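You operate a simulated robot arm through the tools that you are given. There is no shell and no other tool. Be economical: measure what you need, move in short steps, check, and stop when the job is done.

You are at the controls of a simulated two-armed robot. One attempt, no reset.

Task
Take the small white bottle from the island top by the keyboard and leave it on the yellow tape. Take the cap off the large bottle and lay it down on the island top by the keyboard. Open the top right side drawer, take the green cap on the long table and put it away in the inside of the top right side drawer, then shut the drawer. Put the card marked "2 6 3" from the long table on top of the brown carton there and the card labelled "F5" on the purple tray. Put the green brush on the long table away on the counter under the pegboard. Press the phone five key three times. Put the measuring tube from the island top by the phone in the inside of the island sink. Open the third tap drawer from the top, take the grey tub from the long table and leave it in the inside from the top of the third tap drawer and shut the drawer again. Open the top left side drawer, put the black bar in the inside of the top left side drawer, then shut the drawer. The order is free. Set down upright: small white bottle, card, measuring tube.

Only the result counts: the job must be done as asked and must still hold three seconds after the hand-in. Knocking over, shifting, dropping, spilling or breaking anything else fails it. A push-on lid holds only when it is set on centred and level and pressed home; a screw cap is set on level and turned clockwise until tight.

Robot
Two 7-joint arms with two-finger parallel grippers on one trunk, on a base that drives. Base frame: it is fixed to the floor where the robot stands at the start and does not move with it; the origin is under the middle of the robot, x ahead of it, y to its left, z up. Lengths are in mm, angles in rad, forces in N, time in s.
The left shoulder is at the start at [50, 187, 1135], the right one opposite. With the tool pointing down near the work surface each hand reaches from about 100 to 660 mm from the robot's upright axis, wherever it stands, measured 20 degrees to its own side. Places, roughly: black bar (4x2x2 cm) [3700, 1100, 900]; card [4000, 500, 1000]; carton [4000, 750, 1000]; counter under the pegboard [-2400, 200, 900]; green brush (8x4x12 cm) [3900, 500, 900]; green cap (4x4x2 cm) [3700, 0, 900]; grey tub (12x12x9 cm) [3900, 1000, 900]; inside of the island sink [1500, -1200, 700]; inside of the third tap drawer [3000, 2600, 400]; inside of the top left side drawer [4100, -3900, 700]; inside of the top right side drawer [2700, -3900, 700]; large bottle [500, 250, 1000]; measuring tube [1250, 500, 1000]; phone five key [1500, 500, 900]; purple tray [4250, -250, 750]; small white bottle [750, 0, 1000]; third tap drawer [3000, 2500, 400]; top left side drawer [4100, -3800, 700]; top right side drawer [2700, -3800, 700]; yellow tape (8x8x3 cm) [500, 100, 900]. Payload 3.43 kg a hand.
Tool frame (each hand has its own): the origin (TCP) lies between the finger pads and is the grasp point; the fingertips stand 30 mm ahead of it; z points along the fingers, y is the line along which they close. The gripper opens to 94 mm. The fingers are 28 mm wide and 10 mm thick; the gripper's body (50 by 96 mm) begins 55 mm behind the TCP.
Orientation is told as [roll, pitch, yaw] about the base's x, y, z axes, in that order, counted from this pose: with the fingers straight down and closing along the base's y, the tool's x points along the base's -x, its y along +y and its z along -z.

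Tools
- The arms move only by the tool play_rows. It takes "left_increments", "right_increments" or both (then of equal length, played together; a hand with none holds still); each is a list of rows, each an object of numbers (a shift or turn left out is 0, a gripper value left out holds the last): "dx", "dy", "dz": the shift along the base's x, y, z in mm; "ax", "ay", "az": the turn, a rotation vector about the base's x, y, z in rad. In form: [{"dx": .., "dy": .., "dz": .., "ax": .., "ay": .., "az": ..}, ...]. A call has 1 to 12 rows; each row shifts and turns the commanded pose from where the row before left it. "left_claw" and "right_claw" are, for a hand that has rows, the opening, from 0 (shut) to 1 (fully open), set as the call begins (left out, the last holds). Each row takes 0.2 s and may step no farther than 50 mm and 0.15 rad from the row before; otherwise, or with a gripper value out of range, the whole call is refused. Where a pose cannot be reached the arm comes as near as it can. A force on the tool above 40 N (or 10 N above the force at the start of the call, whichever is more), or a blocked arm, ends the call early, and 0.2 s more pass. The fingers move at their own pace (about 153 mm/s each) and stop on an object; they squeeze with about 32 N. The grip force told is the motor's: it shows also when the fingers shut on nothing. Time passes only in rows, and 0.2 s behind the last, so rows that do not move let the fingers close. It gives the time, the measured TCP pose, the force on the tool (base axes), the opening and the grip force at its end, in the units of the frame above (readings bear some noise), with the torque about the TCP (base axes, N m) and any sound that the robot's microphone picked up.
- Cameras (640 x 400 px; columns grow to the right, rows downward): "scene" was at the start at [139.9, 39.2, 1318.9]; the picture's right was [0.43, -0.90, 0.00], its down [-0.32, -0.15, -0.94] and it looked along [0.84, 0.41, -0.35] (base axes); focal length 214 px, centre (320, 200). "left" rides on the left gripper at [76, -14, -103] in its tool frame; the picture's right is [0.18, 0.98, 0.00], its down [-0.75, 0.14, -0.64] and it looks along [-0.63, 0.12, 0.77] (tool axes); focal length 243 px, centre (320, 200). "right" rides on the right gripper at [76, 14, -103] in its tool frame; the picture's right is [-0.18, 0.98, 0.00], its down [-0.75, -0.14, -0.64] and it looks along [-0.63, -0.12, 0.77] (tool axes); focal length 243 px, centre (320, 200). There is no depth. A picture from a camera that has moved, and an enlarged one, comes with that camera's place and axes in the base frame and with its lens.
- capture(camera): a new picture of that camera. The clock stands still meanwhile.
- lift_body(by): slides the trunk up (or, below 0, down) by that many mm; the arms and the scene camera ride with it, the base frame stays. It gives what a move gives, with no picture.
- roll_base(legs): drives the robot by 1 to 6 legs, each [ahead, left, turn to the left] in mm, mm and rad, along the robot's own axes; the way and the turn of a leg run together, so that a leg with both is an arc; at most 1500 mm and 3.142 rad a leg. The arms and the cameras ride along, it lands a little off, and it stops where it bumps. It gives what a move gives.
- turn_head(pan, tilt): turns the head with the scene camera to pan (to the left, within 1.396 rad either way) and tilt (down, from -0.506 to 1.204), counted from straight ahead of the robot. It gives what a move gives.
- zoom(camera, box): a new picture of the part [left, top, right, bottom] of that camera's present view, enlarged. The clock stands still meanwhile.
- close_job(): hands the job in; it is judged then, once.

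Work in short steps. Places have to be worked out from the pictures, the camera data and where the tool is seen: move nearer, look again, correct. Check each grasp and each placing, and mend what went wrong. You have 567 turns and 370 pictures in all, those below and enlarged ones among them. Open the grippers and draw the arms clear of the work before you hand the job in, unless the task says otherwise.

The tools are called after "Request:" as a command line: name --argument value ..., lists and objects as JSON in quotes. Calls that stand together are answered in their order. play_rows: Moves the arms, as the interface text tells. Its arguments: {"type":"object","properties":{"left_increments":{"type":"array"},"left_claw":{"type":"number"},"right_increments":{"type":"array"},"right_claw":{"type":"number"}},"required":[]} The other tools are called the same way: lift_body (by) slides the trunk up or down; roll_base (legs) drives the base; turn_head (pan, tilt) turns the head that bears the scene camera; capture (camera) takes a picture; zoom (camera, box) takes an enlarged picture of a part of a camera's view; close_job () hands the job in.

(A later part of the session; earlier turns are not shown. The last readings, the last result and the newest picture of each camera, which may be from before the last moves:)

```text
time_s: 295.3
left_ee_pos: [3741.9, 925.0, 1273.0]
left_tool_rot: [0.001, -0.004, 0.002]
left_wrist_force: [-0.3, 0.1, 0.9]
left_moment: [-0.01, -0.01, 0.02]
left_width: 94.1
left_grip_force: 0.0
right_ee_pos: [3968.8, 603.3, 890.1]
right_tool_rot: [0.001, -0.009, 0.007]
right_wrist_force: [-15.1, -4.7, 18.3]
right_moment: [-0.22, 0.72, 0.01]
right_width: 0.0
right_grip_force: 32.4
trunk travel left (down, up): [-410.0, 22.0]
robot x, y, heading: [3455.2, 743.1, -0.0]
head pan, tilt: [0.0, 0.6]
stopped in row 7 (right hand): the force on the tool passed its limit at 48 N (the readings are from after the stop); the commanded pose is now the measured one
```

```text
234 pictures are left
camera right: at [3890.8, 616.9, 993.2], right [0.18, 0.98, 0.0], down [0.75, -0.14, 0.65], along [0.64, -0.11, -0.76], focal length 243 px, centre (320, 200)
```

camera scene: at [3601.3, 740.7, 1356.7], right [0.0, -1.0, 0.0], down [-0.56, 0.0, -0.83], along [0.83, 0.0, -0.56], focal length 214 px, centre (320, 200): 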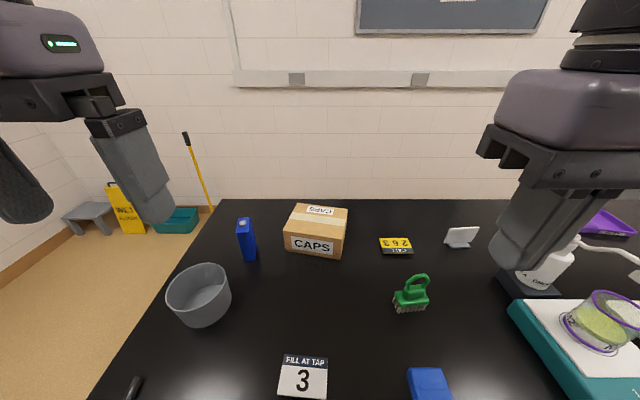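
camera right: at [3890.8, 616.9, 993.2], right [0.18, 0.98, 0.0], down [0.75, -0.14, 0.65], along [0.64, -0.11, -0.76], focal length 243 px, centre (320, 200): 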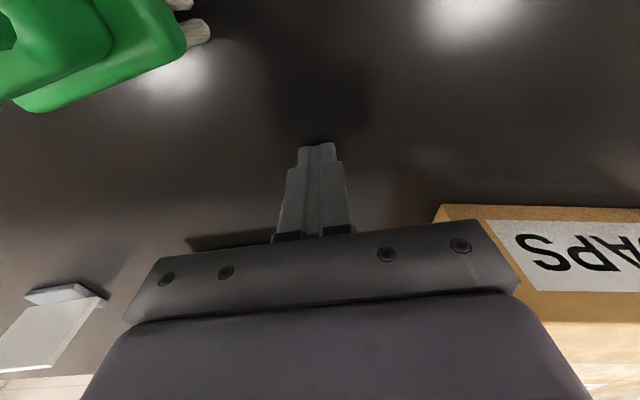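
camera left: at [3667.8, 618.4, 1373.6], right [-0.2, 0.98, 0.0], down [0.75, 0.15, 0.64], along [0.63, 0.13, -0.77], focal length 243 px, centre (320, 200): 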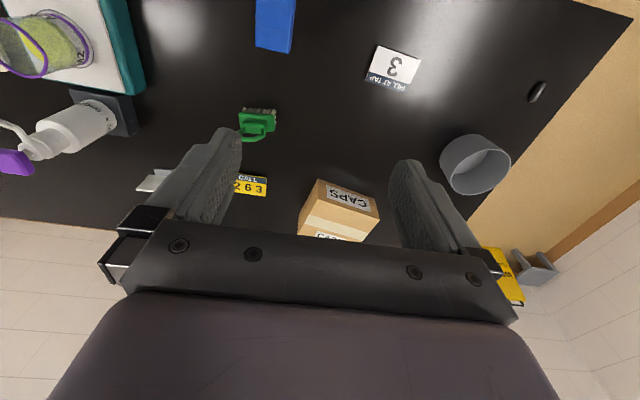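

Table top is z≈860, and the card plate sits ~20 mm above it at about (4063,514), ~55 mm deep. I rise and turn the hand −90° to grip it front-to-back.

Request:
play_rows --right_increments '[{"dz": 45}, {"dz": 45}, {"dz": 45}, {"dx": 10, "dy": -20, "az": -0.15}, {"dx": 10, "dy": -20, "az": -0.15}, {"dx": 10, "dy": -20, "az": -0.15}, {"dx": 10, "dy": -20, "az": -0.15}, {"dx": 15, "dy": -10, "az": -0.15}, {"dx": 15, "az": -0.15}, {"dx": 15, "az": -0.15}, {"az": -0.15}]' --right_claw 1

Request:
play_rows --right_increments '[{"az": -0.15}, {"az": -0.15}, {"az": -0.075}, {}]'

Request:
capture --camera "right"

Request:
capture --camera "scene"

```text
time_s: 297.7
left_ee_pos: [3743.2, 925.8, 1273.0]
left_tool_rot: [0.0, 0.0, 0.001]
left_wrist_force: [0.0, 0.8, -0.9]
left_moment: [-0.01, -0.02, 0.01]
left_width: 94.1
left_grip_force: 0.0
right_ee_pos: [4053.1, 514.3, 1023.2]
right_tool_rot: [0.001, -0.011, -1.195]
right_wrist_force: [-0.6, 1.1, 0.5]
right_moment: [0.0, -0.05, 0.03]
right_width: 94.0
right_grip_force: 0.0
trunk travel left (down, up): [-410.0, 22.0]
robot x, y, heading: [3460.4, 743.9, -0.003]
head pan, tilt: [0.0, 0.6]
```

```text
time_s: 298.7
left_ee_pos: [3743.5, 926.2, 1271.6]
left_tool_rot: [-0.001, 0.0, 0.002]
left_wrist_force: [0.4, -0.8, -0.1]
left_moment: [0.01, -0.01, 0.02]
left_width: 94.1
left_grip_force: 0.0
right_ee_pos: [4055.9, 513.0, 1022.0]
right_tool_rot: [0.003, -0.01, -1.569]
right_wrist_force: [0.1, 0.2, 0.4]
right_moment: [0.05, 0.02, -0.01]
right_width: 93.8
right_grip_force: 0.1
trunk travel left (down, up): [-410.0, 22.0]
robot x, y, heading: [3454.3, 741.9, -0.002]
head pan, tilt: [0.0, 0.6]
```

```text
233 pictures are left
camera right: at [4069.5, 590.4, 1124.7], right [0.98, -0.18, 0.0], down [-0.14, -0.75, 0.65], along [-0.12, -0.64, -0.76], focal length 243 px, centre (320, 200)
```

right: 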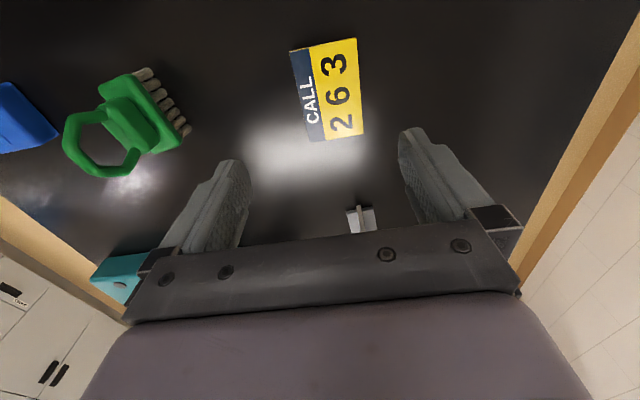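

```text
232 pictures are left
camera scene: at [3601.2, 740.3, 1356.7], right [0.0, -1.0, 0.0], down [-0.56, 0.0, -0.83], along [0.83, 0.0, -0.56], focal length 214 px, centre (320, 200)
```

scene: 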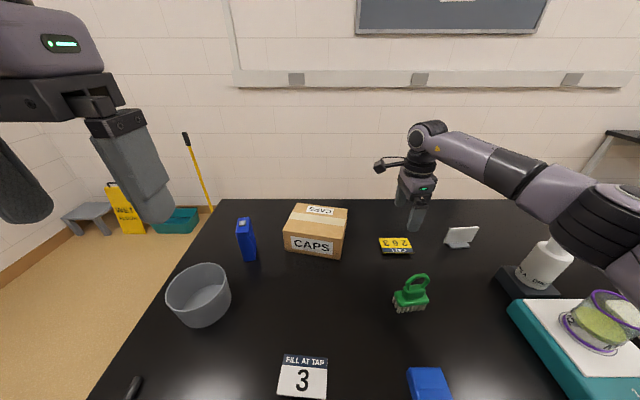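

Centre over the card (4065,518) and lower to z≈925 for a check.

Request:
play_rows --right_increments '[{"dx": 8, "dy": 4, "dz": -35}, {"dz": -35}, {"dz": -27}, {}]'

Request:
capture --camera "right"

Request:
zoom --camera "scene" --box '[350, 170, 470, 270]'

```text
time_s: 299.7
left_ee_pos: [3743.5, 924.6, 1271.7]
left_tool_rot: [-0.001, 0.001, 0.003]
left_wrist_force: [-0.3, 1.2, -0.1]
left_moment: [-0.01, 0.03, -0.02]
left_width: 94.1
left_grip_force: 0.0
right_ee_pos: [4064.3, 518.4, 925.8]
right_tool_rot: [0.001, -0.011, -1.567]
right_wrist_force: [-0.2, 0.3, -0.5]
right_moment: [0.01, 0.02, 0.0]
right_width: 94.0
right_grip_force: 0.0
trunk travel left (down, up): [-410.0, 22.0]
robot x, y, heading: [3457.3, 743.7, 0.0]
head pan, tilt: [0.0, 0.6]
```

```text
231 pictures are left
camera right: at [4078.0, 595.9, 1028.2], right [0.98, -0.18, 0.0], down [-0.14, -0.75, 0.65], along [-0.11, -0.64, -0.76], focal length 243 px, centre (320, 200)
```

right: 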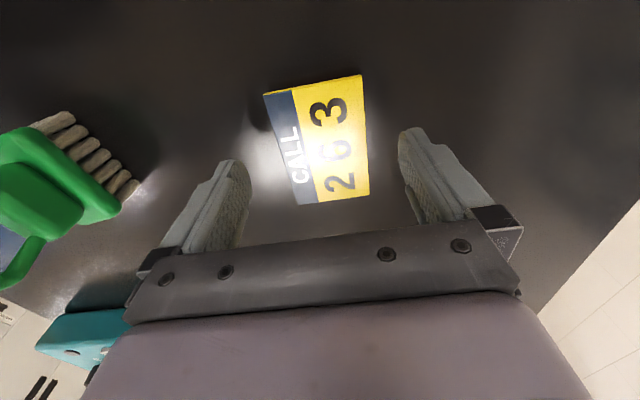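

```text
4.00 times, centred on (410, 220) of scene
camera zoom: at [3601.0, 740.3, 1356.8], right [0.0, -1.0, 0.0], down [-0.56, 0.0, -0.83], along [0.83, 0.0, -0.56], focal length 858 px, centre (-40, 120)
```

zoom: 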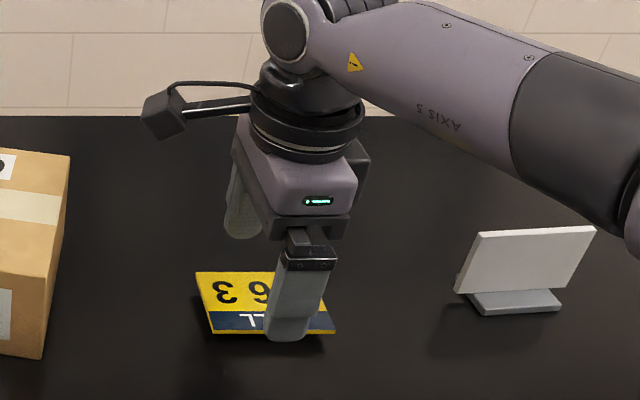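

Nearly centred. Lower to fingertip height just above the table and close gently.

Request:
play_rows --right_increments '[{"dy": 3, "dz": -15}, {"dz": -10}, {"dz": -6}, {}]'

Request:
play_rows --right_increments '[{}, {}, {}]' --right_claw 0

Request:
capture --camera "right"

Request:
zoom --camera "scene" --box '[350, 170, 470, 270]'

```text
time_s: 300.7
left_ee_pos: [3743.8, 926.0, 1271.4]
left_tool_rot: [0.0, 0.0, 0.002]
left_wrist_force: [-0.1, -0.6, 0.4]
left_moment: [0.01, -0.03, 0.03]
left_width: 93.9
left_grip_force: 0.1
right_ee_pos: [4064.1, 522.0, 894.9]
right_tool_rot: [0.001, -0.011, -1.568]
right_wrist_force: [0.8, 0.1, -1.1]
right_moment: [-0.02, -0.02, 0.03]
right_width: 93.8
right_grip_force: 0.1
trunk travel left (down, up): [-410.0, 22.0]
robot x, y, heading: [3455.3, 742.4, 0.006]
head pan, tilt: [0.0, 0.6]
```

```text
time_s: 301.5
left_ee_pos: [3742.5, 926.2, 1271.6]
left_tool_rot: [0.0, 0.0, 0.0]
left_wrist_force: [1.0, 0.0, 0.3]
left_moment: [-0.03, 0.02, 0.02]
left_width: 93.9
left_grip_force: 0.1
right_ee_pos: [4063.4, 521.9, 895.0]
right_tool_rot: [0.002, -0.011, -1.567]
right_wrist_force: [-0.3, -0.7, 0.5]
right_moment: [-0.03, 0.01, 0.03]
right_width: 58.7
right_grip_force: 32.3
trunk travel left (down, up): [-410.0, 22.0]
robot x, y, heading: [3458.2, 739.3, -0.002]
head pan, tilt: [0.0, 0.6]
```

```text
229 pictures are left
camera right: at [4078.4, 598.8, 997.2], right [0.98, -0.18, 0.0], down [-0.14, -0.75, 0.65], along [-0.12, -0.64, -0.76], focal length 243 px, centre (320, 200)
```

right: 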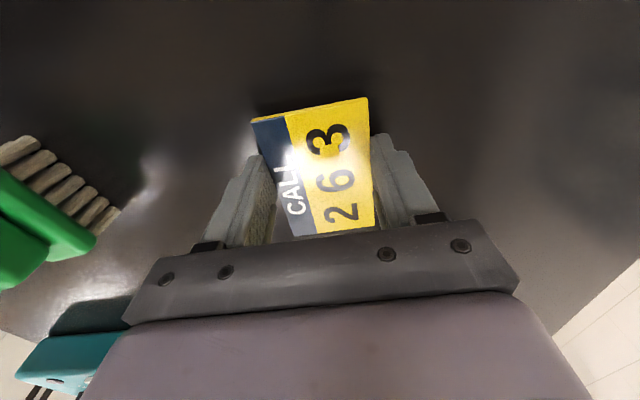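

```text
4.00 times, centred on (410, 220) of scene
camera zoom: at [3601.2, 740.2, 1356.7], right [0.0, -1.0, 0.0], down [-0.56, 0.0, -0.83], along [0.83, 0.0, -0.56], focal length 858 px, centre (-40, 120)
```

zoom: 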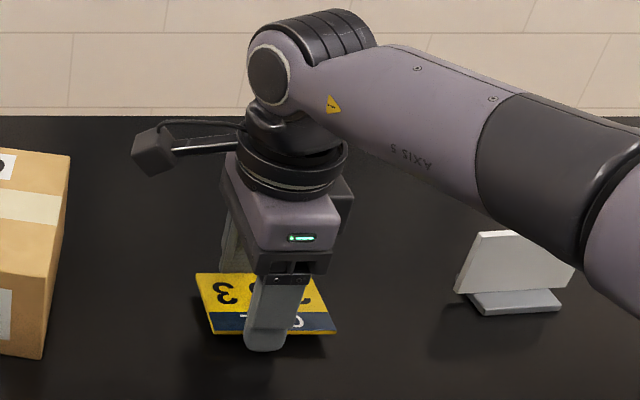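

Gripped (58.7 mm). Lift and check that it hangs level.

Request:
play_rows --right_increments '[{"dz": 10}, {"dz": 30}, {"dz": 40}, {"dz": 40}, {}]'

Request:
capture --camera "right"

Request:
zoom --camera "scene" --box '[270, 150, 470, 275]'

```text
time_s: 302.7
left_ee_pos: [3742.8, 925.9, 1272.7]
left_tool_rot: [0.001, 0.001, 0.002]
left_wrist_force: [0.2, -1.4, 0.7]
left_moment: [0.01, 0.01, 0.0]
left_width: 94.0
left_grip_force: 0.0
right_ee_pos: [4061.7, 520.3, 1012.0]
right_tool_rot: [-0.001, -0.011, -1.567]
right_wrist_force: [0.3, -0.7, 0.2]
right_moment: [-0.03, 0.02, 0.0]
right_width: 58.6
right_grip_force: 31.8
trunk travel left (down, up): [-410.0, 22.0]
robot x, y, heading: [3452.0, 737.9, 0.003]
head pan, tilt: [0.0, 0.6]
```

```text
227 pictures are left
camera right: at [4078.1, 597.3, 1115.0], right [0.98, -0.18, 0.0], down [-0.14, -0.75, 0.65], along [-0.12, -0.64, -0.76], focal length 243 px, centre (320, 200)
```

right: 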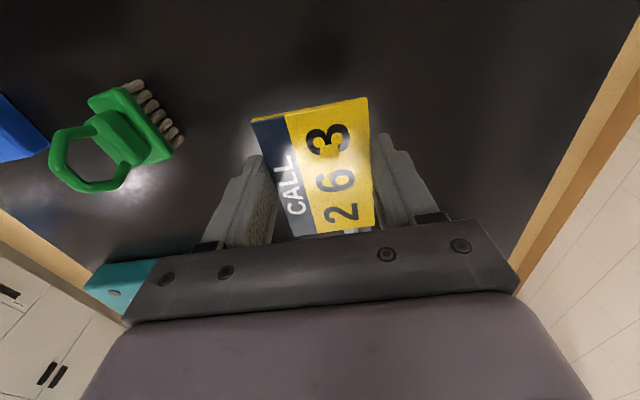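

```text
3.20 times, centred on (370, 212) of scene
camera zoom: at [3601.4, 740.1, 1356.7], right [0.0, -1.0, 0.0], down [-0.57, 0.0, -0.82], along [0.82, 0.0, -0.57], focal length 686 px, centre (160, 160)
```

zoom: 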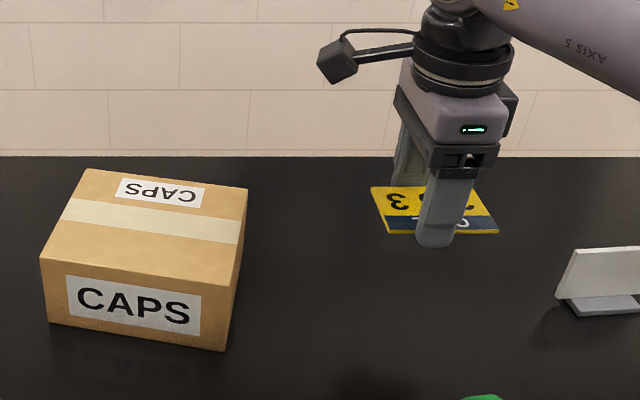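

Carton top z≈943, corners (4013,676),(4046,845),(4181,818),(4147,652). I raise the card and rotate the base slightly left, which carries the hand over the carton and brings the shoulder closer.

Request:
play_rows --right_increments '[{"dx": -15, "dz": 30}, {"dx": -15, "dz": 20}, {}]'

Request:
roll_base --legs '[[0, 0, 0.28]]'

Request:
capture --camera "scene"

Request:
capture --camera "right"

```text
time_s: 303.5
left_ee_pos: [3744.3, 926.8, 1270.4]
left_tool_rot: [-0.001, 0.0, 0.001]
left_wrist_force: [-0.4, 0.8, -0.2]
left_moment: [0.0, -0.03, -0.01]
left_width: 94.0
left_grip_force: 0.0
right_ee_pos: [4032.4, 519.7, 1064.0]
right_tool_rot: [0.001, -0.011, -1.566]
right_wrist_force: [-0.1, -0.3, 0.2]
right_moment: [0.01, 0.0, -0.02]
right_width: 58.6
right_grip_force: 31.9
trunk travel left (down, up): [-410.0, 22.0]
robot x, y, heading: [3456.6, 743.1, 0.002]
head pan, tilt: [0.0, 0.6]
```

```text
time_s: 305.0
left_ee_pos: [3669.0, 989.5, 1273.9]
left_tool_rot: [0.002, -0.008, 0.275]
left_wrist_force: [0.5, 0.4, 0.7]
left_moment: [-0.03, 0.03, 0.0]
left_width: 94.0
left_grip_force: 0.0
right_ee_pos: [4060.4, 677.1, 1068.0]
right_tool_rot: [0.009, -0.009, -1.296]
right_wrist_force: [0.0, -0.1, -0.4]
right_moment: [-0.01, 0.02, -0.02]
right_width: 58.8
right_grip_force: 32.0
trunk travel left (down, up): [-410.0, 22.0]
robot x, y, heading: [3452.8, 737.6, 0.274]
head pan, tilt: [0.0, 0.6]
stopped in leg 1: the robot was blocked; the commanded pose is now the measured one
```

```text
225 pictures are left
camera scene: at [3582.4, 772.8, 1357.9], right [0.27, -0.96, 0.0], down [-0.54, -0.15, -0.83], along [0.8, 0.23, -0.56], focal length 214 px, centre (320, 200)
```

scene: 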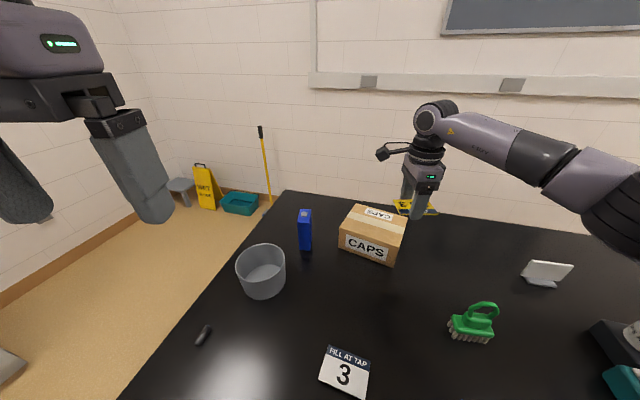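

```text
224 pictures are left
camera right: at [4051.6, 753.6, 1171.3], right [1.0, 0.09, 0.01], down [0.06, -0.76, 0.65], along [0.07, -0.64, -0.76], focal length 243 px, centre (320, 200)
```

right: 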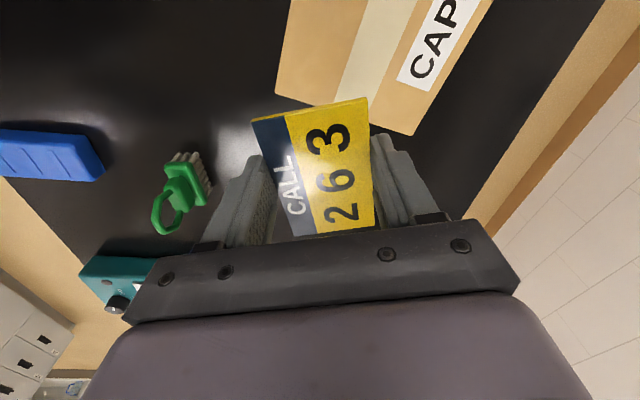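

Hand is beside the carton. Relieve the base contact slightly, then move the card over (4078,730) and look.

Request:
roll_base --legs '[[0, 0, -0.02]]'

Request:
play_rows --right_increments '[{"dx": 8, "dy": 20, "az": -0.1}, {"dx": 8, "dy": 20, "az": -0.1}, {"dy": 18, "dx": 4, "az": -0.1}, {}]'

Request:
capture --camera "right"

Request:
zoom --camera "scene" --box '[320, 130, 460, 280]'

```text
time_s: 305.7
left_ee_pos: [3677.4, 989.7, 1274.2]
left_tool_rot: [-0.002, -0.006, 0.256]
left_wrist_force: [0.0, 0.2, 0.5]
left_moment: [0.0, -0.02, 0.03]
left_width: 94.2
left_grip_force: 0.1
right_ee_pos: [4061.7, 668.1, 1068.2]
right_tool_rot: [0.008, -0.012, -1.312]
right_wrist_force: [0.6, -0.8, -0.1]
right_moment: [-0.01, 0.01, -0.03]
right_width: 58.9
right_grip_force: 31.9
trunk travel left (down, up): [-410.0, 22.0]
robot x, y, heading: [3456.2, 740.4, 0.256]
head pan, tilt: [0.0, 0.6]
```

```text
time_s: 306.7
left_ee_pos: [3678.5, 989.3, 1272.5]
left_tool_rot: [0.0, -0.007, 0.257]
left_wrist_force: [0.4, -0.5, -0.6]
left_moment: [-0.02, -0.05, 0.01]
left_width: 93.9
left_grip_force: 0.1
right_ee_pos: [4081.7, 726.9, 1066.1]
right_tool_rot: [0.006, -0.01, -1.615]
right_wrist_force: [0.0, -0.3, -0.4]
right_moment: [-0.03, -0.02, 0.0]
right_width: 58.4
right_grip_force: 31.7
trunk travel left (down, up): [-410.0, 22.0]
robot x, y, heading: [3454.9, 739.0, 0.259]
head pan, tilt: [0.0, 0.6]
```

```text
223 pictures are left
camera right: at [4099.4, 802.8, 1170.1], right [0.97, -0.23, 0.01], down [-0.18, -0.74, 0.65], along [-0.14, -0.63, -0.76], focal length 243 px, centre (320, 200)
```

right: 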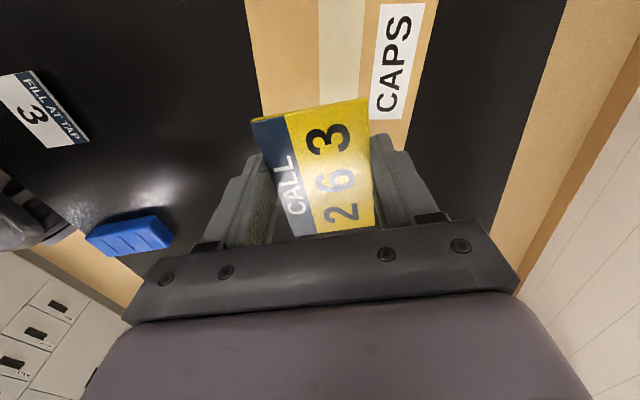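

```text
2.67 times, centred on (390, 205) of scene
camera zoom: at [3587.0, 774.4, 1357.4], right [0.25, -0.97, 0.0], down [-0.54, -0.14, -0.83], along [0.8, 0.21, -0.56], focal length 572 px, centre (133, 187)
```

zoom: 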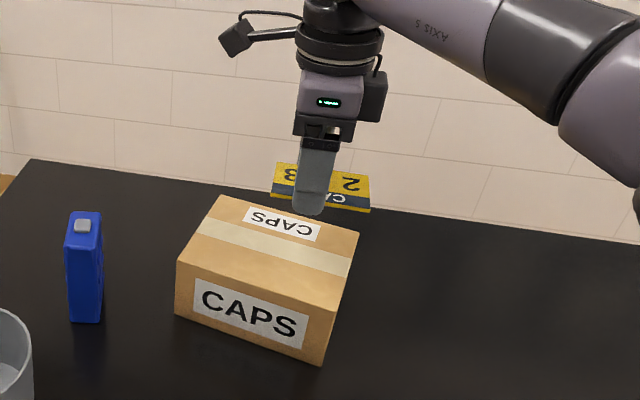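

The card is over the carton's top (spans x 4028–4170, y 660–830). Lower it, slow at the end.

Request:
play_rows --right_increments '[{"dz": -35}, {"dz": -30}, {"dz": -10}, {"dz": -5}, {"dz": -3}, {}]'

Request:
zoom --camera "scene" --box '[320, 130, 460, 280]'

```text
time_s: 308.1
left_ee_pos: [3679.0, 990.2, 1272.1]
left_tool_rot: [0.001, -0.008, 0.256]
left_wrist_force: [0.9, 1.3, 0.6]
left_moment: [0.0, 0.0, -0.04]
left_width: 94.1
left_grip_force: 0.1
right_ee_pos: [4081.6, 724.9, 982.8]
right_tool_rot: [0.008, -0.01, -1.612]
right_wrist_force: [0.1, -0.1, -0.9]
right_moment: [-0.03, 0.02, 0.01]
right_width: 58.9
right_grip_force: 31.7
trunk travel left (down, up): [-410.0, 22.0]
robot x, y, heading: [3453.0, 740.1, 0.254]
head pan, tilt: [0.0, 0.6]
```

```text
2.67 times, centred on (390, 205) of scene
camera zoom: at [3586.8, 774.4, 1357.4], right [0.25, -0.97, 0.0], down [-0.54, -0.14, -0.83], along [0.8, 0.21, -0.56], focal length 572 px, centre (133, 187)
```

zoom: 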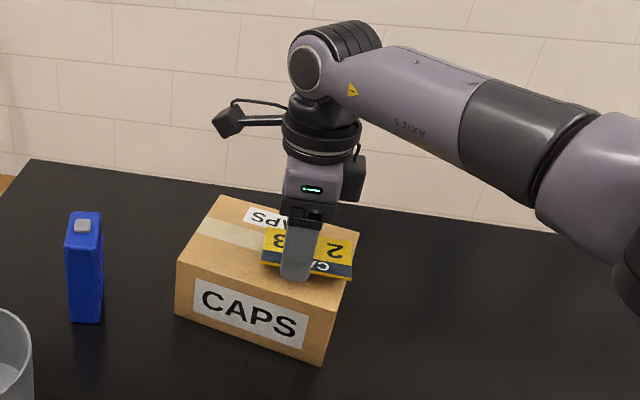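

Shift the card 15 mm left for margin, then settle it.

Request:
play_rows --right_increments '[{"dx": 5, "dy": 15}, {"dz": -2}, {"dz": -2}, {"dz": -2}, {"dz": -1}, {}]'

Request:
zoom --camera "scene" --box '[320, 130, 460, 280]'

```text
time_s: 309.5
left_ee_pos: [3677.3, 989.8, 1273.9]
left_tool_rot: [0.0, -0.007, 0.257]
left_wrist_force: [0.4, 0.1, 0.3]
left_moment: [-0.02, -0.04, -0.03]
left_width: 94.0
left_grip_force: 0.1
right_ee_pos: [4087.8, 741.7, 978.5]
right_tool_rot: [0.007, -0.009, -1.612]
right_wrist_force: [-3.0, -2.5, 13.8]
right_moment: [-0.31, -0.04, -0.05]
right_width: 58.8
right_grip_force: 31.8
trunk travel left (down, up): [-410.0, 22.0]
robot x, y, heading: [3454.2, 736.6, 0.257]
head pan, tilt: [0.0, 0.6]
```

```text
2.67 times, centred on (390, 205) of scene
camera zoom: at [3586.7, 774.4, 1357.4], right [0.25, -0.97, 0.0], down [-0.54, -0.14, -0.83], along [0.8, 0.21, -0.56], focal length 572 px, centre (133, 187)
```

zoom: 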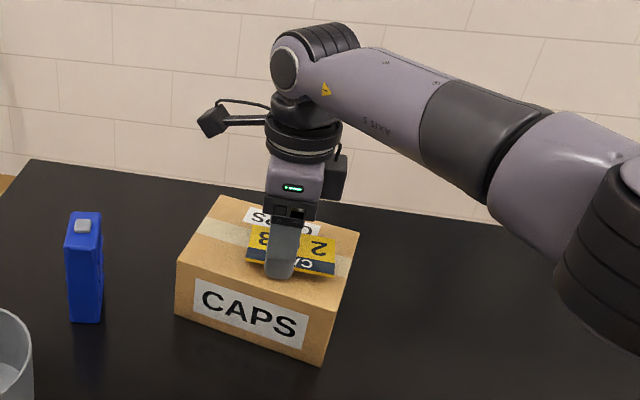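

Contact; the card sits well within the top. Release and lift.

Request:
play_rows --right_increments '[{"dz": 1}, {}]'

Request:
play_rows --right_increments '[{}, {}, {"dz": 20}, {"dz": 40}, {"dz": 40}, {}]' --right_claw 0.9

Request:
zoom --camera "scene" --box '[320, 130, 460, 280]'

Request:
capture --camera "right"

```text
time_s: 310.1
left_ee_pos: [3678.5, 990.2, 1272.9]
left_tool_rot: [0.001, -0.007, 0.256]
left_wrist_force: [0.4, 0.3, -0.7]
left_moment: [-0.02, -0.03, -0.03]
left_width: 93.9
left_grip_force: 0.1
right_ee_pos: [4087.3, 740.7, 979.4]
right_tool_rot: [0.008, -0.009, -1.613]
right_wrist_force: [2.4, -1.3, 9.8]
right_moment: [-0.14, -0.15, 0.03]
right_width: 58.7
right_grip_force: 32.4
trunk travel left (down, up): [-410.0, 22.0]
robot x, y, heading: [3455.4, 738.2, 0.254]
head pan, tilt: [0.0, 0.6]
```

```text
time_s: 311.5
left_ee_pos: [3678.6, 988.2, 1272.2]
left_tool_rot: [0.0, -0.005, 0.256]
left_wrist_force: [-0.7, -0.4, 0.9]
left_moment: [-0.03, 0.05, 0.01]
left_width: 93.7
left_grip_force: 0.1
right_ee_pos: [4087.4, 744.0, 1079.6]
right_tool_rot: [0.005, -0.012, -1.612]
right_wrist_force: [-0.2, -0.8, -1.1]
right_moment: [0.02, 0.02, -0.01]
right_width: 84.7
right_grip_force: 0.1
trunk travel left (down, up): [-410.0, 22.0]
robot x, y, heading: [3451.5, 739.2, 0.257]
head pan, tilt: [0.0, 0.6]
```

```text
2.67 times, centred on (390, 205) of scene
camera zoom: at [3586.9, 774.5, 1357.5], right [0.25, -0.97, 0.0], down [-0.54, -0.14, -0.83], along [0.8, 0.21, -0.56], focal length 572 px, centre (133, 187)
```

zoom: 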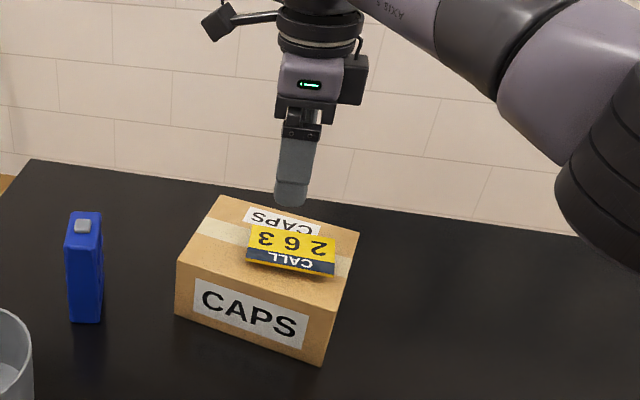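

```text
218 pictures are left
camera right: at [4105.0, 820.2, 1181.4], right [0.97, -0.23, 0.01], down [-0.18, -0.74, 0.65], along [-0.14, -0.63, -0.76], focal length 243 px, centre (320, 200)
```

right: 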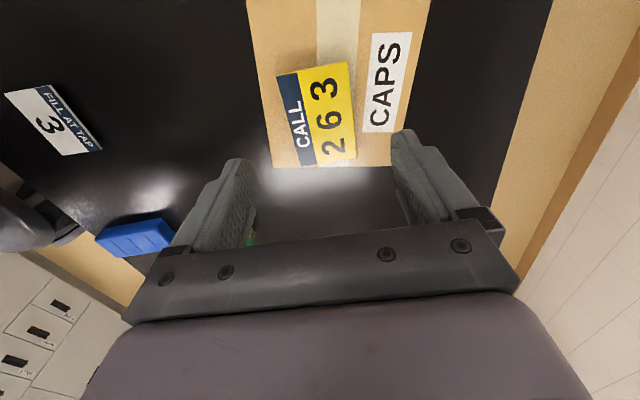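

"2 6 3" lies on the carton. Retract, straighten the base, and shift right to look at the standing card and the rest of the table.

Request:
play_rows --right_increments '[{"dx": -30, "dy": -30, "dz": 25, "az": 0.1}, {"dx": -30, "dy": -30, "dz": 25, "az": 0.1}, {"dx": -40, "dy": -20, "dz": 20, "az": 0.1}, {"dx": -45, "dz": 20, "az": 0.1}, {"dx": -45, "dz": 15, "az": 0.1}, {"dx": -30, "dz": 15, "az": 0.1}, {}]'

Request:
roll_base --legs '[[0, 0, -0.257], [0, -240, 0]]'

Request:
turn_head --pan -0.3 --tilt 0.55

Request:
capture --camera "scene"

```text
time_s: 313.1
left_ee_pos: [3678.6, 988.8, 1273.6]
left_tool_rot: [-0.002, -0.006, 0.258]
left_wrist_force: [0.2, -0.2, 0.4]
left_moment: [0.0, 0.02, 0.03]
left_width: 94.2
left_grip_force: 0.1
right_ee_pos: [3864.9, 661.0, 1197.9]
right_tool_rot: [0.007, -0.011, -1.011]
right_wrist_force: [-0.5, -0.2, 0.5]
right_moment: [0.03, 0.03, -0.01]
right_width: 85.0
right_grip_force: 0.0
trunk travel left (down, up): [-410.0, 22.0]
robot x, y, heading: [3450.4, 744.3, 0.26]
head pan, tilt: [0.0, 0.6]
```

```text
time_s: 316.7
left_ee_pos: [3739.4, 689.8, 1272.1]
left_tool_rot: [-0.002, 0.0, 0.008]
left_wrist_force: [0.7, -0.8, -0.6]
left_moment: [0.0, 0.0, 0.01]
left_width: 94.2
left_grip_force: 0.1
right_ee_pos: [3838.9, 325.1, 1195.6]
right_tool_rot: [0.001, -0.01, -1.26]
right_wrist_force: [-0.6, -1.2, -0.7]
right_moment: [0.01, -0.03, 0.01]
right_width: 84.6
right_grip_force: 0.1
trunk travel left (down, up): [-410.0, 22.0]
robot x, y, heading: [3452.7, 496.9, 0.013]
head pan, tilt: [0.0, 0.6]
```

```text
time_s: 317.5
left_ee_pos: [3738.8, 689.1, 1272.6]
left_tool_rot: [0.0, -0.002, 0.009]
left_wrist_force: [-1.0, 0.3, -0.8]
left_moment: [0.02, -0.01, 0.03]
left_width: 94.0
left_grip_force: 0.0
right_ee_pos: [3839.1, 325.0, 1195.4]
right_tool_rot: [0.0, -0.011, -1.26]
right_wrist_force: [0.6, 0.4, 0.4]
right_moment: [-0.01, 0.02, -0.03]
right_width: 84.5
right_grip_force: 0.1
trunk travel left (down, up): [-410.0, 22.0]
robot x, y, heading: [3452.4, 501.9, 0.011]
head pan, tilt: [-0.3, 0.55]
```

```text
217 pictures are left
camera scene: at [3595.9, 476.0, 1361.2], right [-0.29, -0.96, 0.0], down [-0.5, 0.15, -0.85], along [0.82, -0.24, -0.52], focal length 214 px, centre (320, 200)
```

scene: 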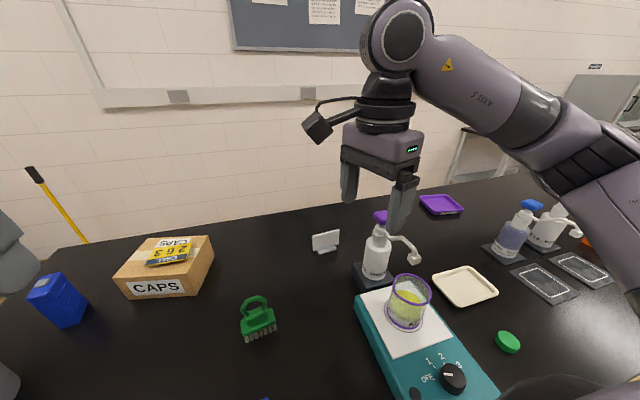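

Bring the right hand above the standing card, yaw −90°, and look.

Request:
play_rows --right_increments '[{"dx": 36, "dy": 8, "dz": -20, "az": -0.05}, {"dx": 36, "dy": 8, "dz": -20, "az": -0.05}, {"dx": 36, "dy": 8, "dz": -20, "az": -0.05}, {"dx": 36, "dy": 8, "dz": -20, "az": -0.05}, {"dx": 36, "dy": 8, "dz": -25, "az": -0.05}, {"dx": 36, "dy": 8, "dz": -25, "az": -0.05}, {}]'

Request:
capture --camera "right"

Request:
zoom --camera "scene" --box '[260, 150, 420, 270]'

```text
time_s: 319.1
left_ee_pos: [3738.3, 689.7, 1273.8]
left_tool_rot: [-0.002, -0.003, 0.008]
left_wrist_force: [-0.4, 0.7, 0.2]
left_moment: [0.01, -0.02, 0.03]
left_width: 94.0
left_grip_force: 0.1
right_ee_pos: [4051.7, 368.7, 1066.3]
right_tool_rot: [0.002, -0.01, -1.56]
right_wrist_force: [-0.4, -0.6, -0.2]
right_moment: [0.03, 0.0, 0.03]
right_width: 84.5
right_grip_force: 0.2
trunk travel left (down, up): [-410.0, 22.0]
robot x, y, heading: [3453.3, 504.3, 0.013]
head pan, tilt: [-0.3, 0.55]
```

```text
216 pictures are left
camera right: at [4065.7, 446.8, 1167.9], right [0.98, -0.17, 0.0], down [-0.13, -0.75, 0.65], along [-0.11, -0.64, -0.76], focal length 243 px, centre (320, 200)
```

right: 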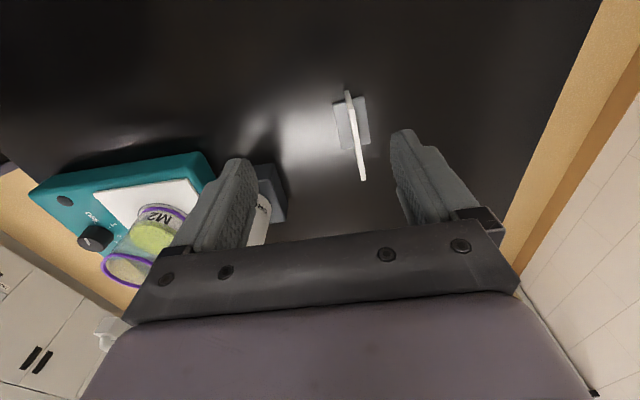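

```text
3.33 times, centred on (340, 210) of scene
camera zoom: at [3595.6, 475.5, 1361.3], right [-0.29, -0.96, 0.0], down [-0.5, 0.15, -0.85], along [0.82, -0.24, -0.52], focal length 715 px, centre (253, 167)
```

zoom: 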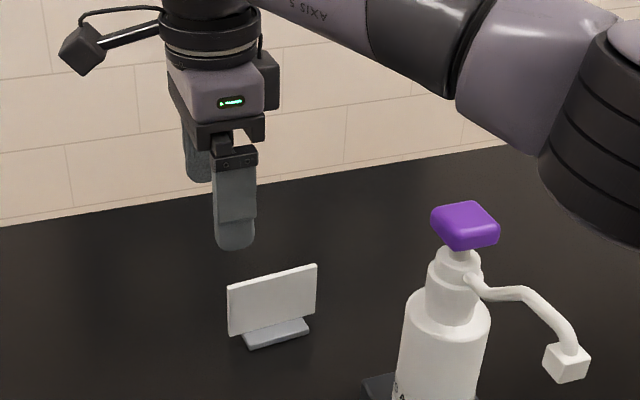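

The card is a thin upright plate at x≈4084, y 265–371. Reach is at the limit, so I try creeping 25 mm ahead.

Request:
roll_base --legs '[[25, 0, -0.012]]'

Request:
play_rows --right_increments '[{"dx": 7, "dy": -24, "dz": -20}, {"dy": -24, "dz": -30}, {"dz": -30}, {}]'

Request:
capture --camera "right"

```text
time_s: 319.9
left_ee_pos: [3766.9, 684.9, 1271.8]
left_tool_rot: [0.0, -0.001, -0.002]
left_wrist_force: [0.0, -0.3, -0.2]
left_moment: [0.02, 0.01, 0.0]
left_width: 94.1
left_grip_force: 0.0
right_ee_pos: [4075.8, 362.1, 1065.0]
right_tool_rot: [0.0, -0.011, -1.574]
right_wrist_force: [0.1, 0.1, -0.1]
right_moment: [0.01, -0.01, 0.0]
right_width: 84.8
right_grip_force: 0.0
trunk travel left (down, up): [-410.0, 22.0]
robot x, y, heading: [3479.6, 501.2, -0.005]
head pan, tilt: [-0.3, 0.55]
```

```text
time_s: 320.9
left_ee_pos: [3765.3, 685.0, 1272.0]
left_tool_rot: [0.001, 0.0, -0.004]
left_wrist_force: [0.6, 0.4, -0.2]
left_moment: [0.0, 0.02, -0.02]
left_width: 94.2
left_grip_force: 0.1
right_ee_pos: [4081.5, 313.3, 982.3]
right_tool_rot: [0.002, -0.011, -1.572]
right_wrist_force: [0.4, -0.5, -0.1]
right_moment: [-0.02, -0.02, 0.03]
right_width: 84.6
right_grip_force: 0.0
trunk travel left (down, up): [-410.0, 22.0]
robot x, y, heading: [3481.6, 499.2, -0.005]
head pan, tilt: [-0.3, 0.55]
```

```text
214 pictures are left
camera right: at [4095.7, 390.6, 1085.0], right [0.98, -0.19, 0.0], down [-0.14, -0.75, 0.65], along [-0.12, -0.64, -0.76], focal length 243 px, centre (320, 200)
```

right: 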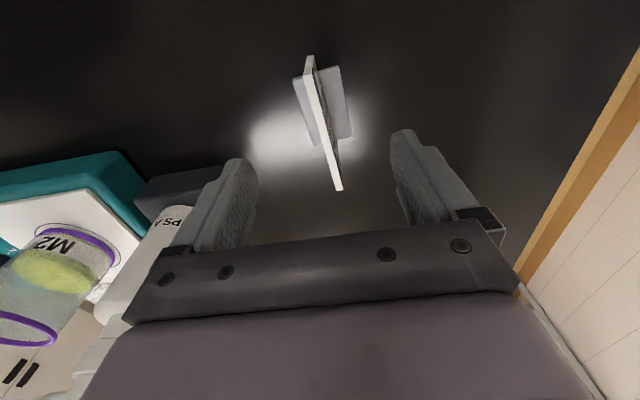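

Request:
zoom --camera "right" --box '[270, 40, 380, 200]'

```text
2.50 times, centred on (325, 120) of right
camera zoom: at [4095.7, 390.6, 1085.0], right [0.98, -0.19, 0.0], down [-0.14, -0.75, 0.65], along [-0.12, -0.64, -0.76], focal length 606 px, centre (308, 400)
```

zoom: 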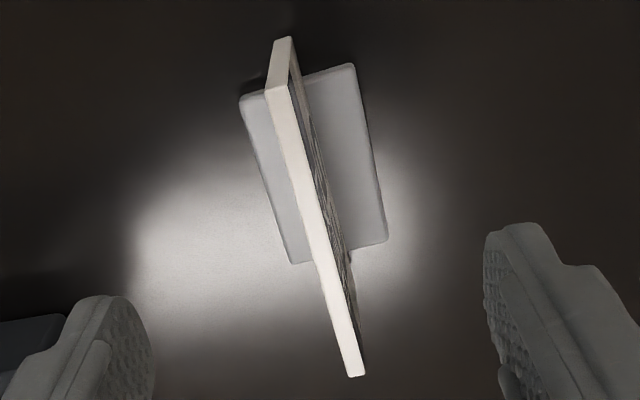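

Plate centre (4085,308), rotated ~0.06 rad. Align and lower to grip its upper part.

Request:
play_rows --right_increments '[{"dx": 3.5, "dy": -5, "dz": -20, "az": 0.06}, {"dz": -25}, {"dz": -22}, {}]'

Request:
capture --camera "right"

Request:
zoom --camera "scene" --box '[260, 150, 420, 270]'

```text
time_s: 321.9
left_ee_pos: [3766.3, 685.4, 1272.2]
left_tool_rot: [-0.001, -0.001, -0.003]
left_wrist_force: [-0.7, 0.0, 0.1]
left_moment: [-0.02, 0.0, 0.0]
left_width: 94.0
left_grip_force: 0.1
right_ee_pos: [4084.3, 308.5, 917.9]
right_tool_rot: [0.002, -0.012, -1.512]
right_wrist_force: [0.0, -0.6, 0.0]
right_moment: [-0.01, -0.03, 0.02]
right_width: 84.5
right_grip_force: 0.1
trunk travel left (down, up): [-410.0, 22.0]
robot x, y, heading: [3480.4, 499.0, -0.004]
head pan, tilt: [-0.3, 0.55]
```

```text
212 pictures are left
camera right: at [4093.6, 386.1, 1020.9], right [0.99, -0.13, 0.0], down [-0.1, -0.75, 0.65], along [-0.08, -0.65, -0.76], focal length 243 px, centre (320, 200)
```

right: 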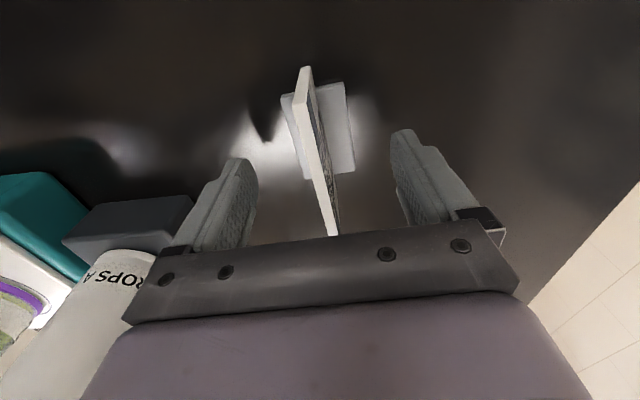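

```text
3.33 times, centred on (340, 210) of scene
camera zoom: at [3620.4, 474.3, 1361.3], right [-0.3, -0.95, 0.0], down [-0.5, 0.16, -0.85], along [0.81, -0.26, -0.52], focal length 715 px, centre (253, 167)
```

zoom: 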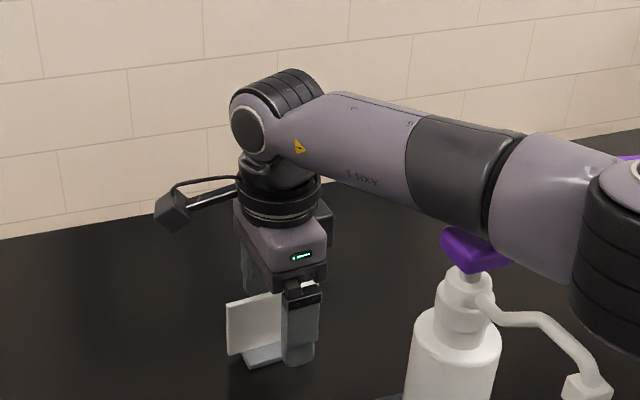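

Close on the card.

Request:
play_rows --right_increments '[{}, {}, {}]' --right_claw 0

Request:
play_rows --right_increments '[{"dz": 10}, {"dz": 30}, {"dz": 40}, {"dz": 40}, {}]'

Request:
capture --camera "right"

Request:
capture --camera "scene"

```text
time_s: 322.7
left_ee_pos: [3765.9, 685.3, 1272.3]
left_tool_rot: [0.0, -0.002, -0.003]
left_wrist_force: [0.0, -0.2, -0.8]
left_moment: [0.02, -0.01, 0.0]
left_width: 94.1
left_grip_force: 0.1
right_ee_pos: [4083.0, 307.1, 918.3]
right_tool_rot: [0.003, -0.011, -1.512]
right_wrist_force: [0.2, 0.2, 0.6]
right_moment: [0.0, -0.03, -0.01]
right_width: 9.1
right_grip_force: 31.6
trunk travel left (down, up): [-410.0, 22.0]
robot x, y, heading: [3481.9, 498.4, -0.003]
head pan, tilt: [-0.3, 0.55]
```

```text
time_s: 323.9
left_ee_pos: [3766.0, 685.7, 1272.1]
left_tool_rot: [0.001, -0.003, -0.003]
left_wrist_force: [0.3, 0.1, 0.2]
left_moment: [0.01, 0.01, 0.01]
left_width: 93.9
left_grip_force: 0.1
right_ee_pos: [4082.6, 307.6, 1037.7]
right_tool_rot: [0.002, -0.012, -1.512]
right_wrist_force: [-0.7, 0.3, -0.5]
right_moment: [-0.01, -0.02, 0.03]
right_width: 9.3
right_grip_force: 31.5
trunk travel left (down, up): [-410.0, 22.0]
robot x, y, heading: [3474.5, 500.7, -0.003]
head pan, tilt: [-0.3, 0.55]
```

```text
210 pictures are left
camera right: at [4093.6, 384.9, 1140.1], right [0.99, -0.13, 0.0], down [-0.1, -0.75, 0.65], along [-0.08, -0.64, -0.76], focal length 243 px, centre (320, 200)
```

right: 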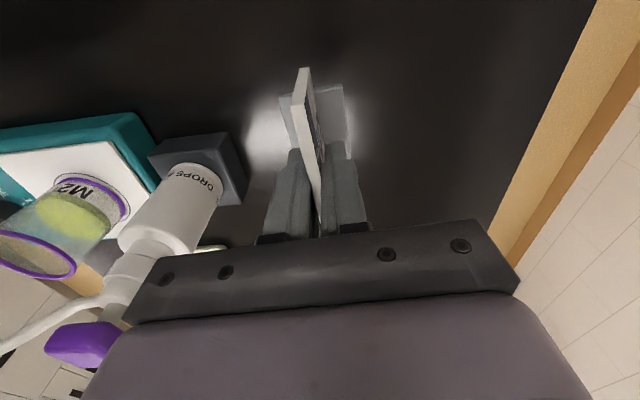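

```text
209 pictures are left
camera scene: at [3620.7, 474.1, 1361.2], right [-0.3, -0.95, 0.0], down [-0.5, 0.16, -0.85], along [0.81, -0.26, -0.52], focal length 214 px, centre (320, 200)
```

scene: 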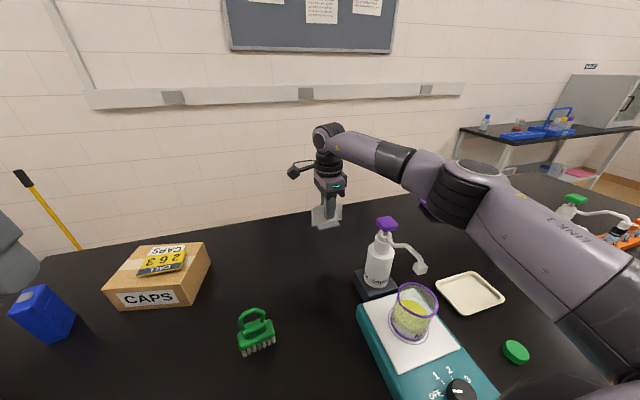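

Card held (9 mm thick). Raise and draw it back, then shift the robot right toward the purple tray (≈4195,−250).

Request:
play_rows --right_increments '[{"dx": -10, "dz": 40}, {"dx": -20, "dz": 40}, {"dx": -30, "dz": 35}, {"dx": -35, "dz": 30}, {"dx": -35, "dz": 25, "az": 0.1}, {"dx": -40, "az": 0.1}, {"dx": -40, "az": 0.1}, {"dx": -20, "az": 0.1}, {}]'

Request:
capture --camera "scene"

```text
time_s: 325.9
left_ee_pos: [3765.1, 687.5, 1272.7]
left_tool_rot: [0.001, -0.001, -0.003]
left_wrist_force: [0.4, -0.2, -0.7]
left_moment: [-0.01, -0.01, -0.02]
left_width: 94.1
left_grip_force: 0.1
right_ee_pos: [3854.6, 309.5, 1208.3]
right_tool_rot: [0.002, -0.011, -1.112]
right_wrist_force: [-0.6, -0.3, -0.3]
right_moment: [-0.01, -0.01, 0.02]
right_width: 9.6
right_grip_force: 32.3
trunk travel left (down, up): [-410.0, 22.0]
robot x, y, heading: [3479.3, 495.2, -0.006]
head pan, tilt: [-0.3, 0.55]
```

```text
208 pictures are left
camera scene: at [3620.5, 474.2, 1361.2], right [-0.3, -0.95, 0.0], down [-0.5, 0.16, -0.85], along [0.81, -0.26, -0.52], focal length 214 px, centre (320, 200)
```

scene: 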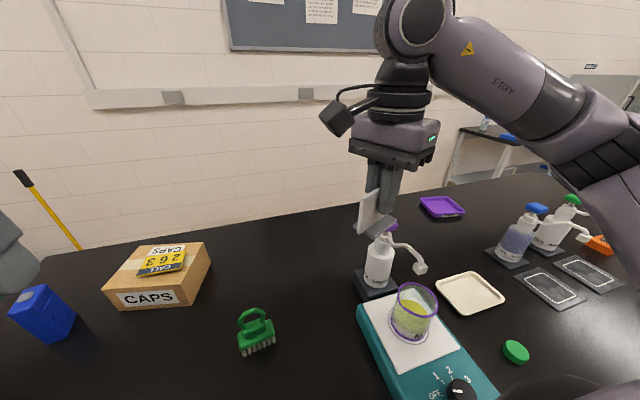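

Bottle tops reach ≈1068; the card's foot is at ≈1150, so the sideways drive is clear.

Request:
roll_base --legs '[[0, -600, 0]]'

Request:
turn_head --pan -0.2 --tilt 0.55

Request:
capture --camera "scene"

```text
time_s: 331.7
left_ee_pos: [3764.2, 79.8, 1273.2]
left_tool_rot: [0.0, -0.001, 0.002]
left_wrist_force: [-0.6, -0.4, 0.0]
left_moment: [0.0, 0.01, 0.01]
left_width: 93.9
left_grip_force: 0.0
right_ee_pos: [3855.5, -296.8, 1206.6]
right_tool_rot: [0.001, -0.01, -1.106]
right_wrist_force: [-0.6, -0.8, -0.7]
right_moment: [-0.01, -0.01, -0.04]
right_width: 9.5
right_grip_force: 31.7
trunk travel left (down, up): [-410.0, 22.0]
robot x, y, heading: [3476.1, -101.9, 0.001]
head pan, tilt: [-0.3, 0.55]
```

```text
time_s: 332.4
left_ee_pos: [3765.4, 80.3, 1272.3]
left_tool_rot: [0.0, -0.002, 0.002]
left_wrist_force: [-0.5, -0.4, 0.4]
left_moment: [0.01, 0.0, -0.03]
left_width: 93.9
left_grip_force: 0.0
right_ee_pos: [3856.5, -295.6, 1208.7]
right_tool_rot: [0.002, -0.012, -1.107]
right_wrist_force: [0.3, 0.0, -0.4]
right_moment: [-0.02, 0.01, 0.03]
right_width: 9.3
right_grip_force: 31.9
trunk travel left (down, up): [-410.0, 22.0]
robot x, y, heading: [3478.8, -106.3, 0.001]
head pan, tilt: [-0.201, 0.55]
```

```text
207 pictures are left
camera scene: at [3622.5, -123.8, 1361.2], right [-0.2, -0.98, 0.0], down [-0.51, 0.1, -0.85], along [0.84, -0.17, -0.52], focal length 214 px, centre (320, 200)
```

scene: 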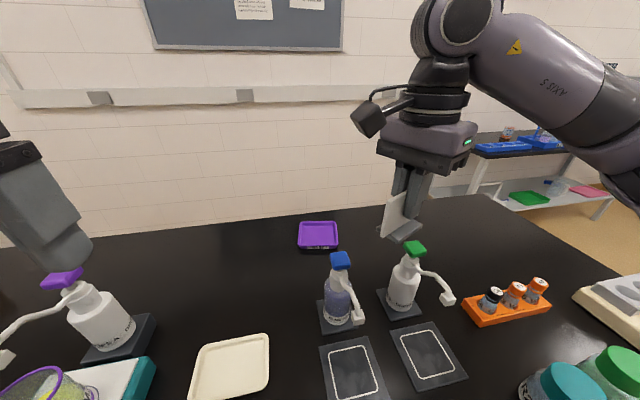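

Tray: corners (4134,−153),(4107,−289),(4254,−315),(4274,−182). Rotate the base left to bring the right shoulder nearer.

Request:
roll_base --legs '[[0, 0, 0.35], [0, 0, 0.3]]'

Request:
turn_head --pan -0.75 --tilt 0.55

Request:
capture --camera "scene"

Request:
zoom --camera "scene" --box '[260, 120, 420, 240]'

```text
time_s: 333.4
left_ee_pos: [3738.0, 108.8, 1272.5]
left_tool_rot: [-0.001, -0.003, 0.106]
left_wrist_force: [-1.2, -0.4, -0.5]
left_moment: [-0.01, 0.0, 0.01]
left_width: 93.9
left_grip_force: 0.0
right_ee_pos: [3867.4, -255.9, 1208.8]
right_tool_rot: [0.005, -0.012, -1.004]
right_wrist_force: [-0.3, -0.5, 0.0]
right_moment: [-0.02, -0.02, 0.0]
right_width: 9.4
right_grip_force: 32.1
trunk travel left (down, up): [-410.0, 22.0]
robot x, y, heading: [3473.7, -107.5, 0.109]
head pan, tilt: [-0.201, 0.55]
stopped in leg 1: the robot was blocked; the commanded pose is now the measured one
```

```text
time_s: 334.3
left_ee_pos: [3736.4, 108.2, 1272.6]
left_tool_rot: [0.0, -0.005, 0.108]
left_wrist_force: [-0.6, -0.1, -0.4]
left_moment: [0.03, -0.01, 0.01]
left_width: 94.2
left_grip_force: 0.1
right_ee_pos: [3867.3, -254.9, 1209.3]
right_tool_rot: [0.006, -0.014, -0.999]
right_wrist_force: [-0.1, 0.2, -0.9]
right_moment: [-0.01, 0.0, -0.01]
right_width: 9.3
right_grip_force: 31.5
trunk travel left (down, up): [-410.0, 22.0]
robot x, y, heading: [3474.3, -103.9, 0.109]
head pan, tilt: [-0.75, 0.55]
```

```text
206 pictures are left
camera scene: at [3598.4, -154.7, 1362.0], right [-0.6, -0.8, 0.0], down [-0.41, 0.31, -0.85], along [0.69, -0.51, -0.52], focal length 214 px, centre (320, 200)
```

scene: 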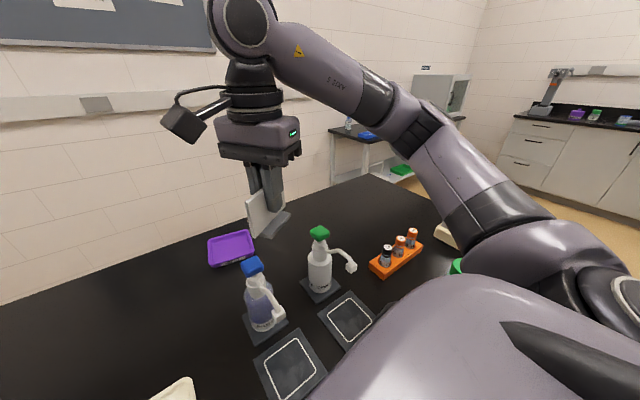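

```text
3.33 times, centred on (340, 180) of scene
camera zoom: at [3598.4, -154.7, 1362.0], right [-0.6, -0.8, 0.0], down [-0.41, 0.31, -0.85], along [0.69, -0.51, -0.52], focal length 715 px, centre (253, 267)
```

zoom: 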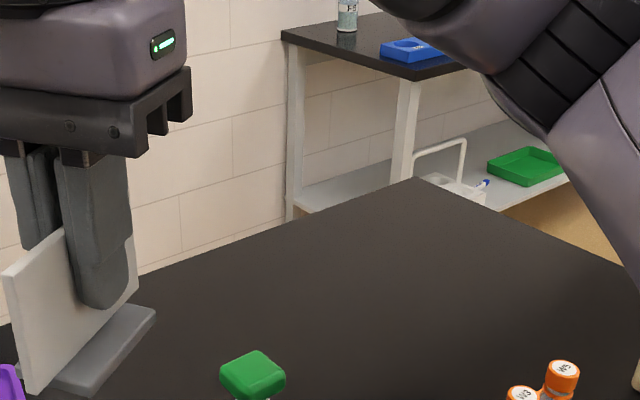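

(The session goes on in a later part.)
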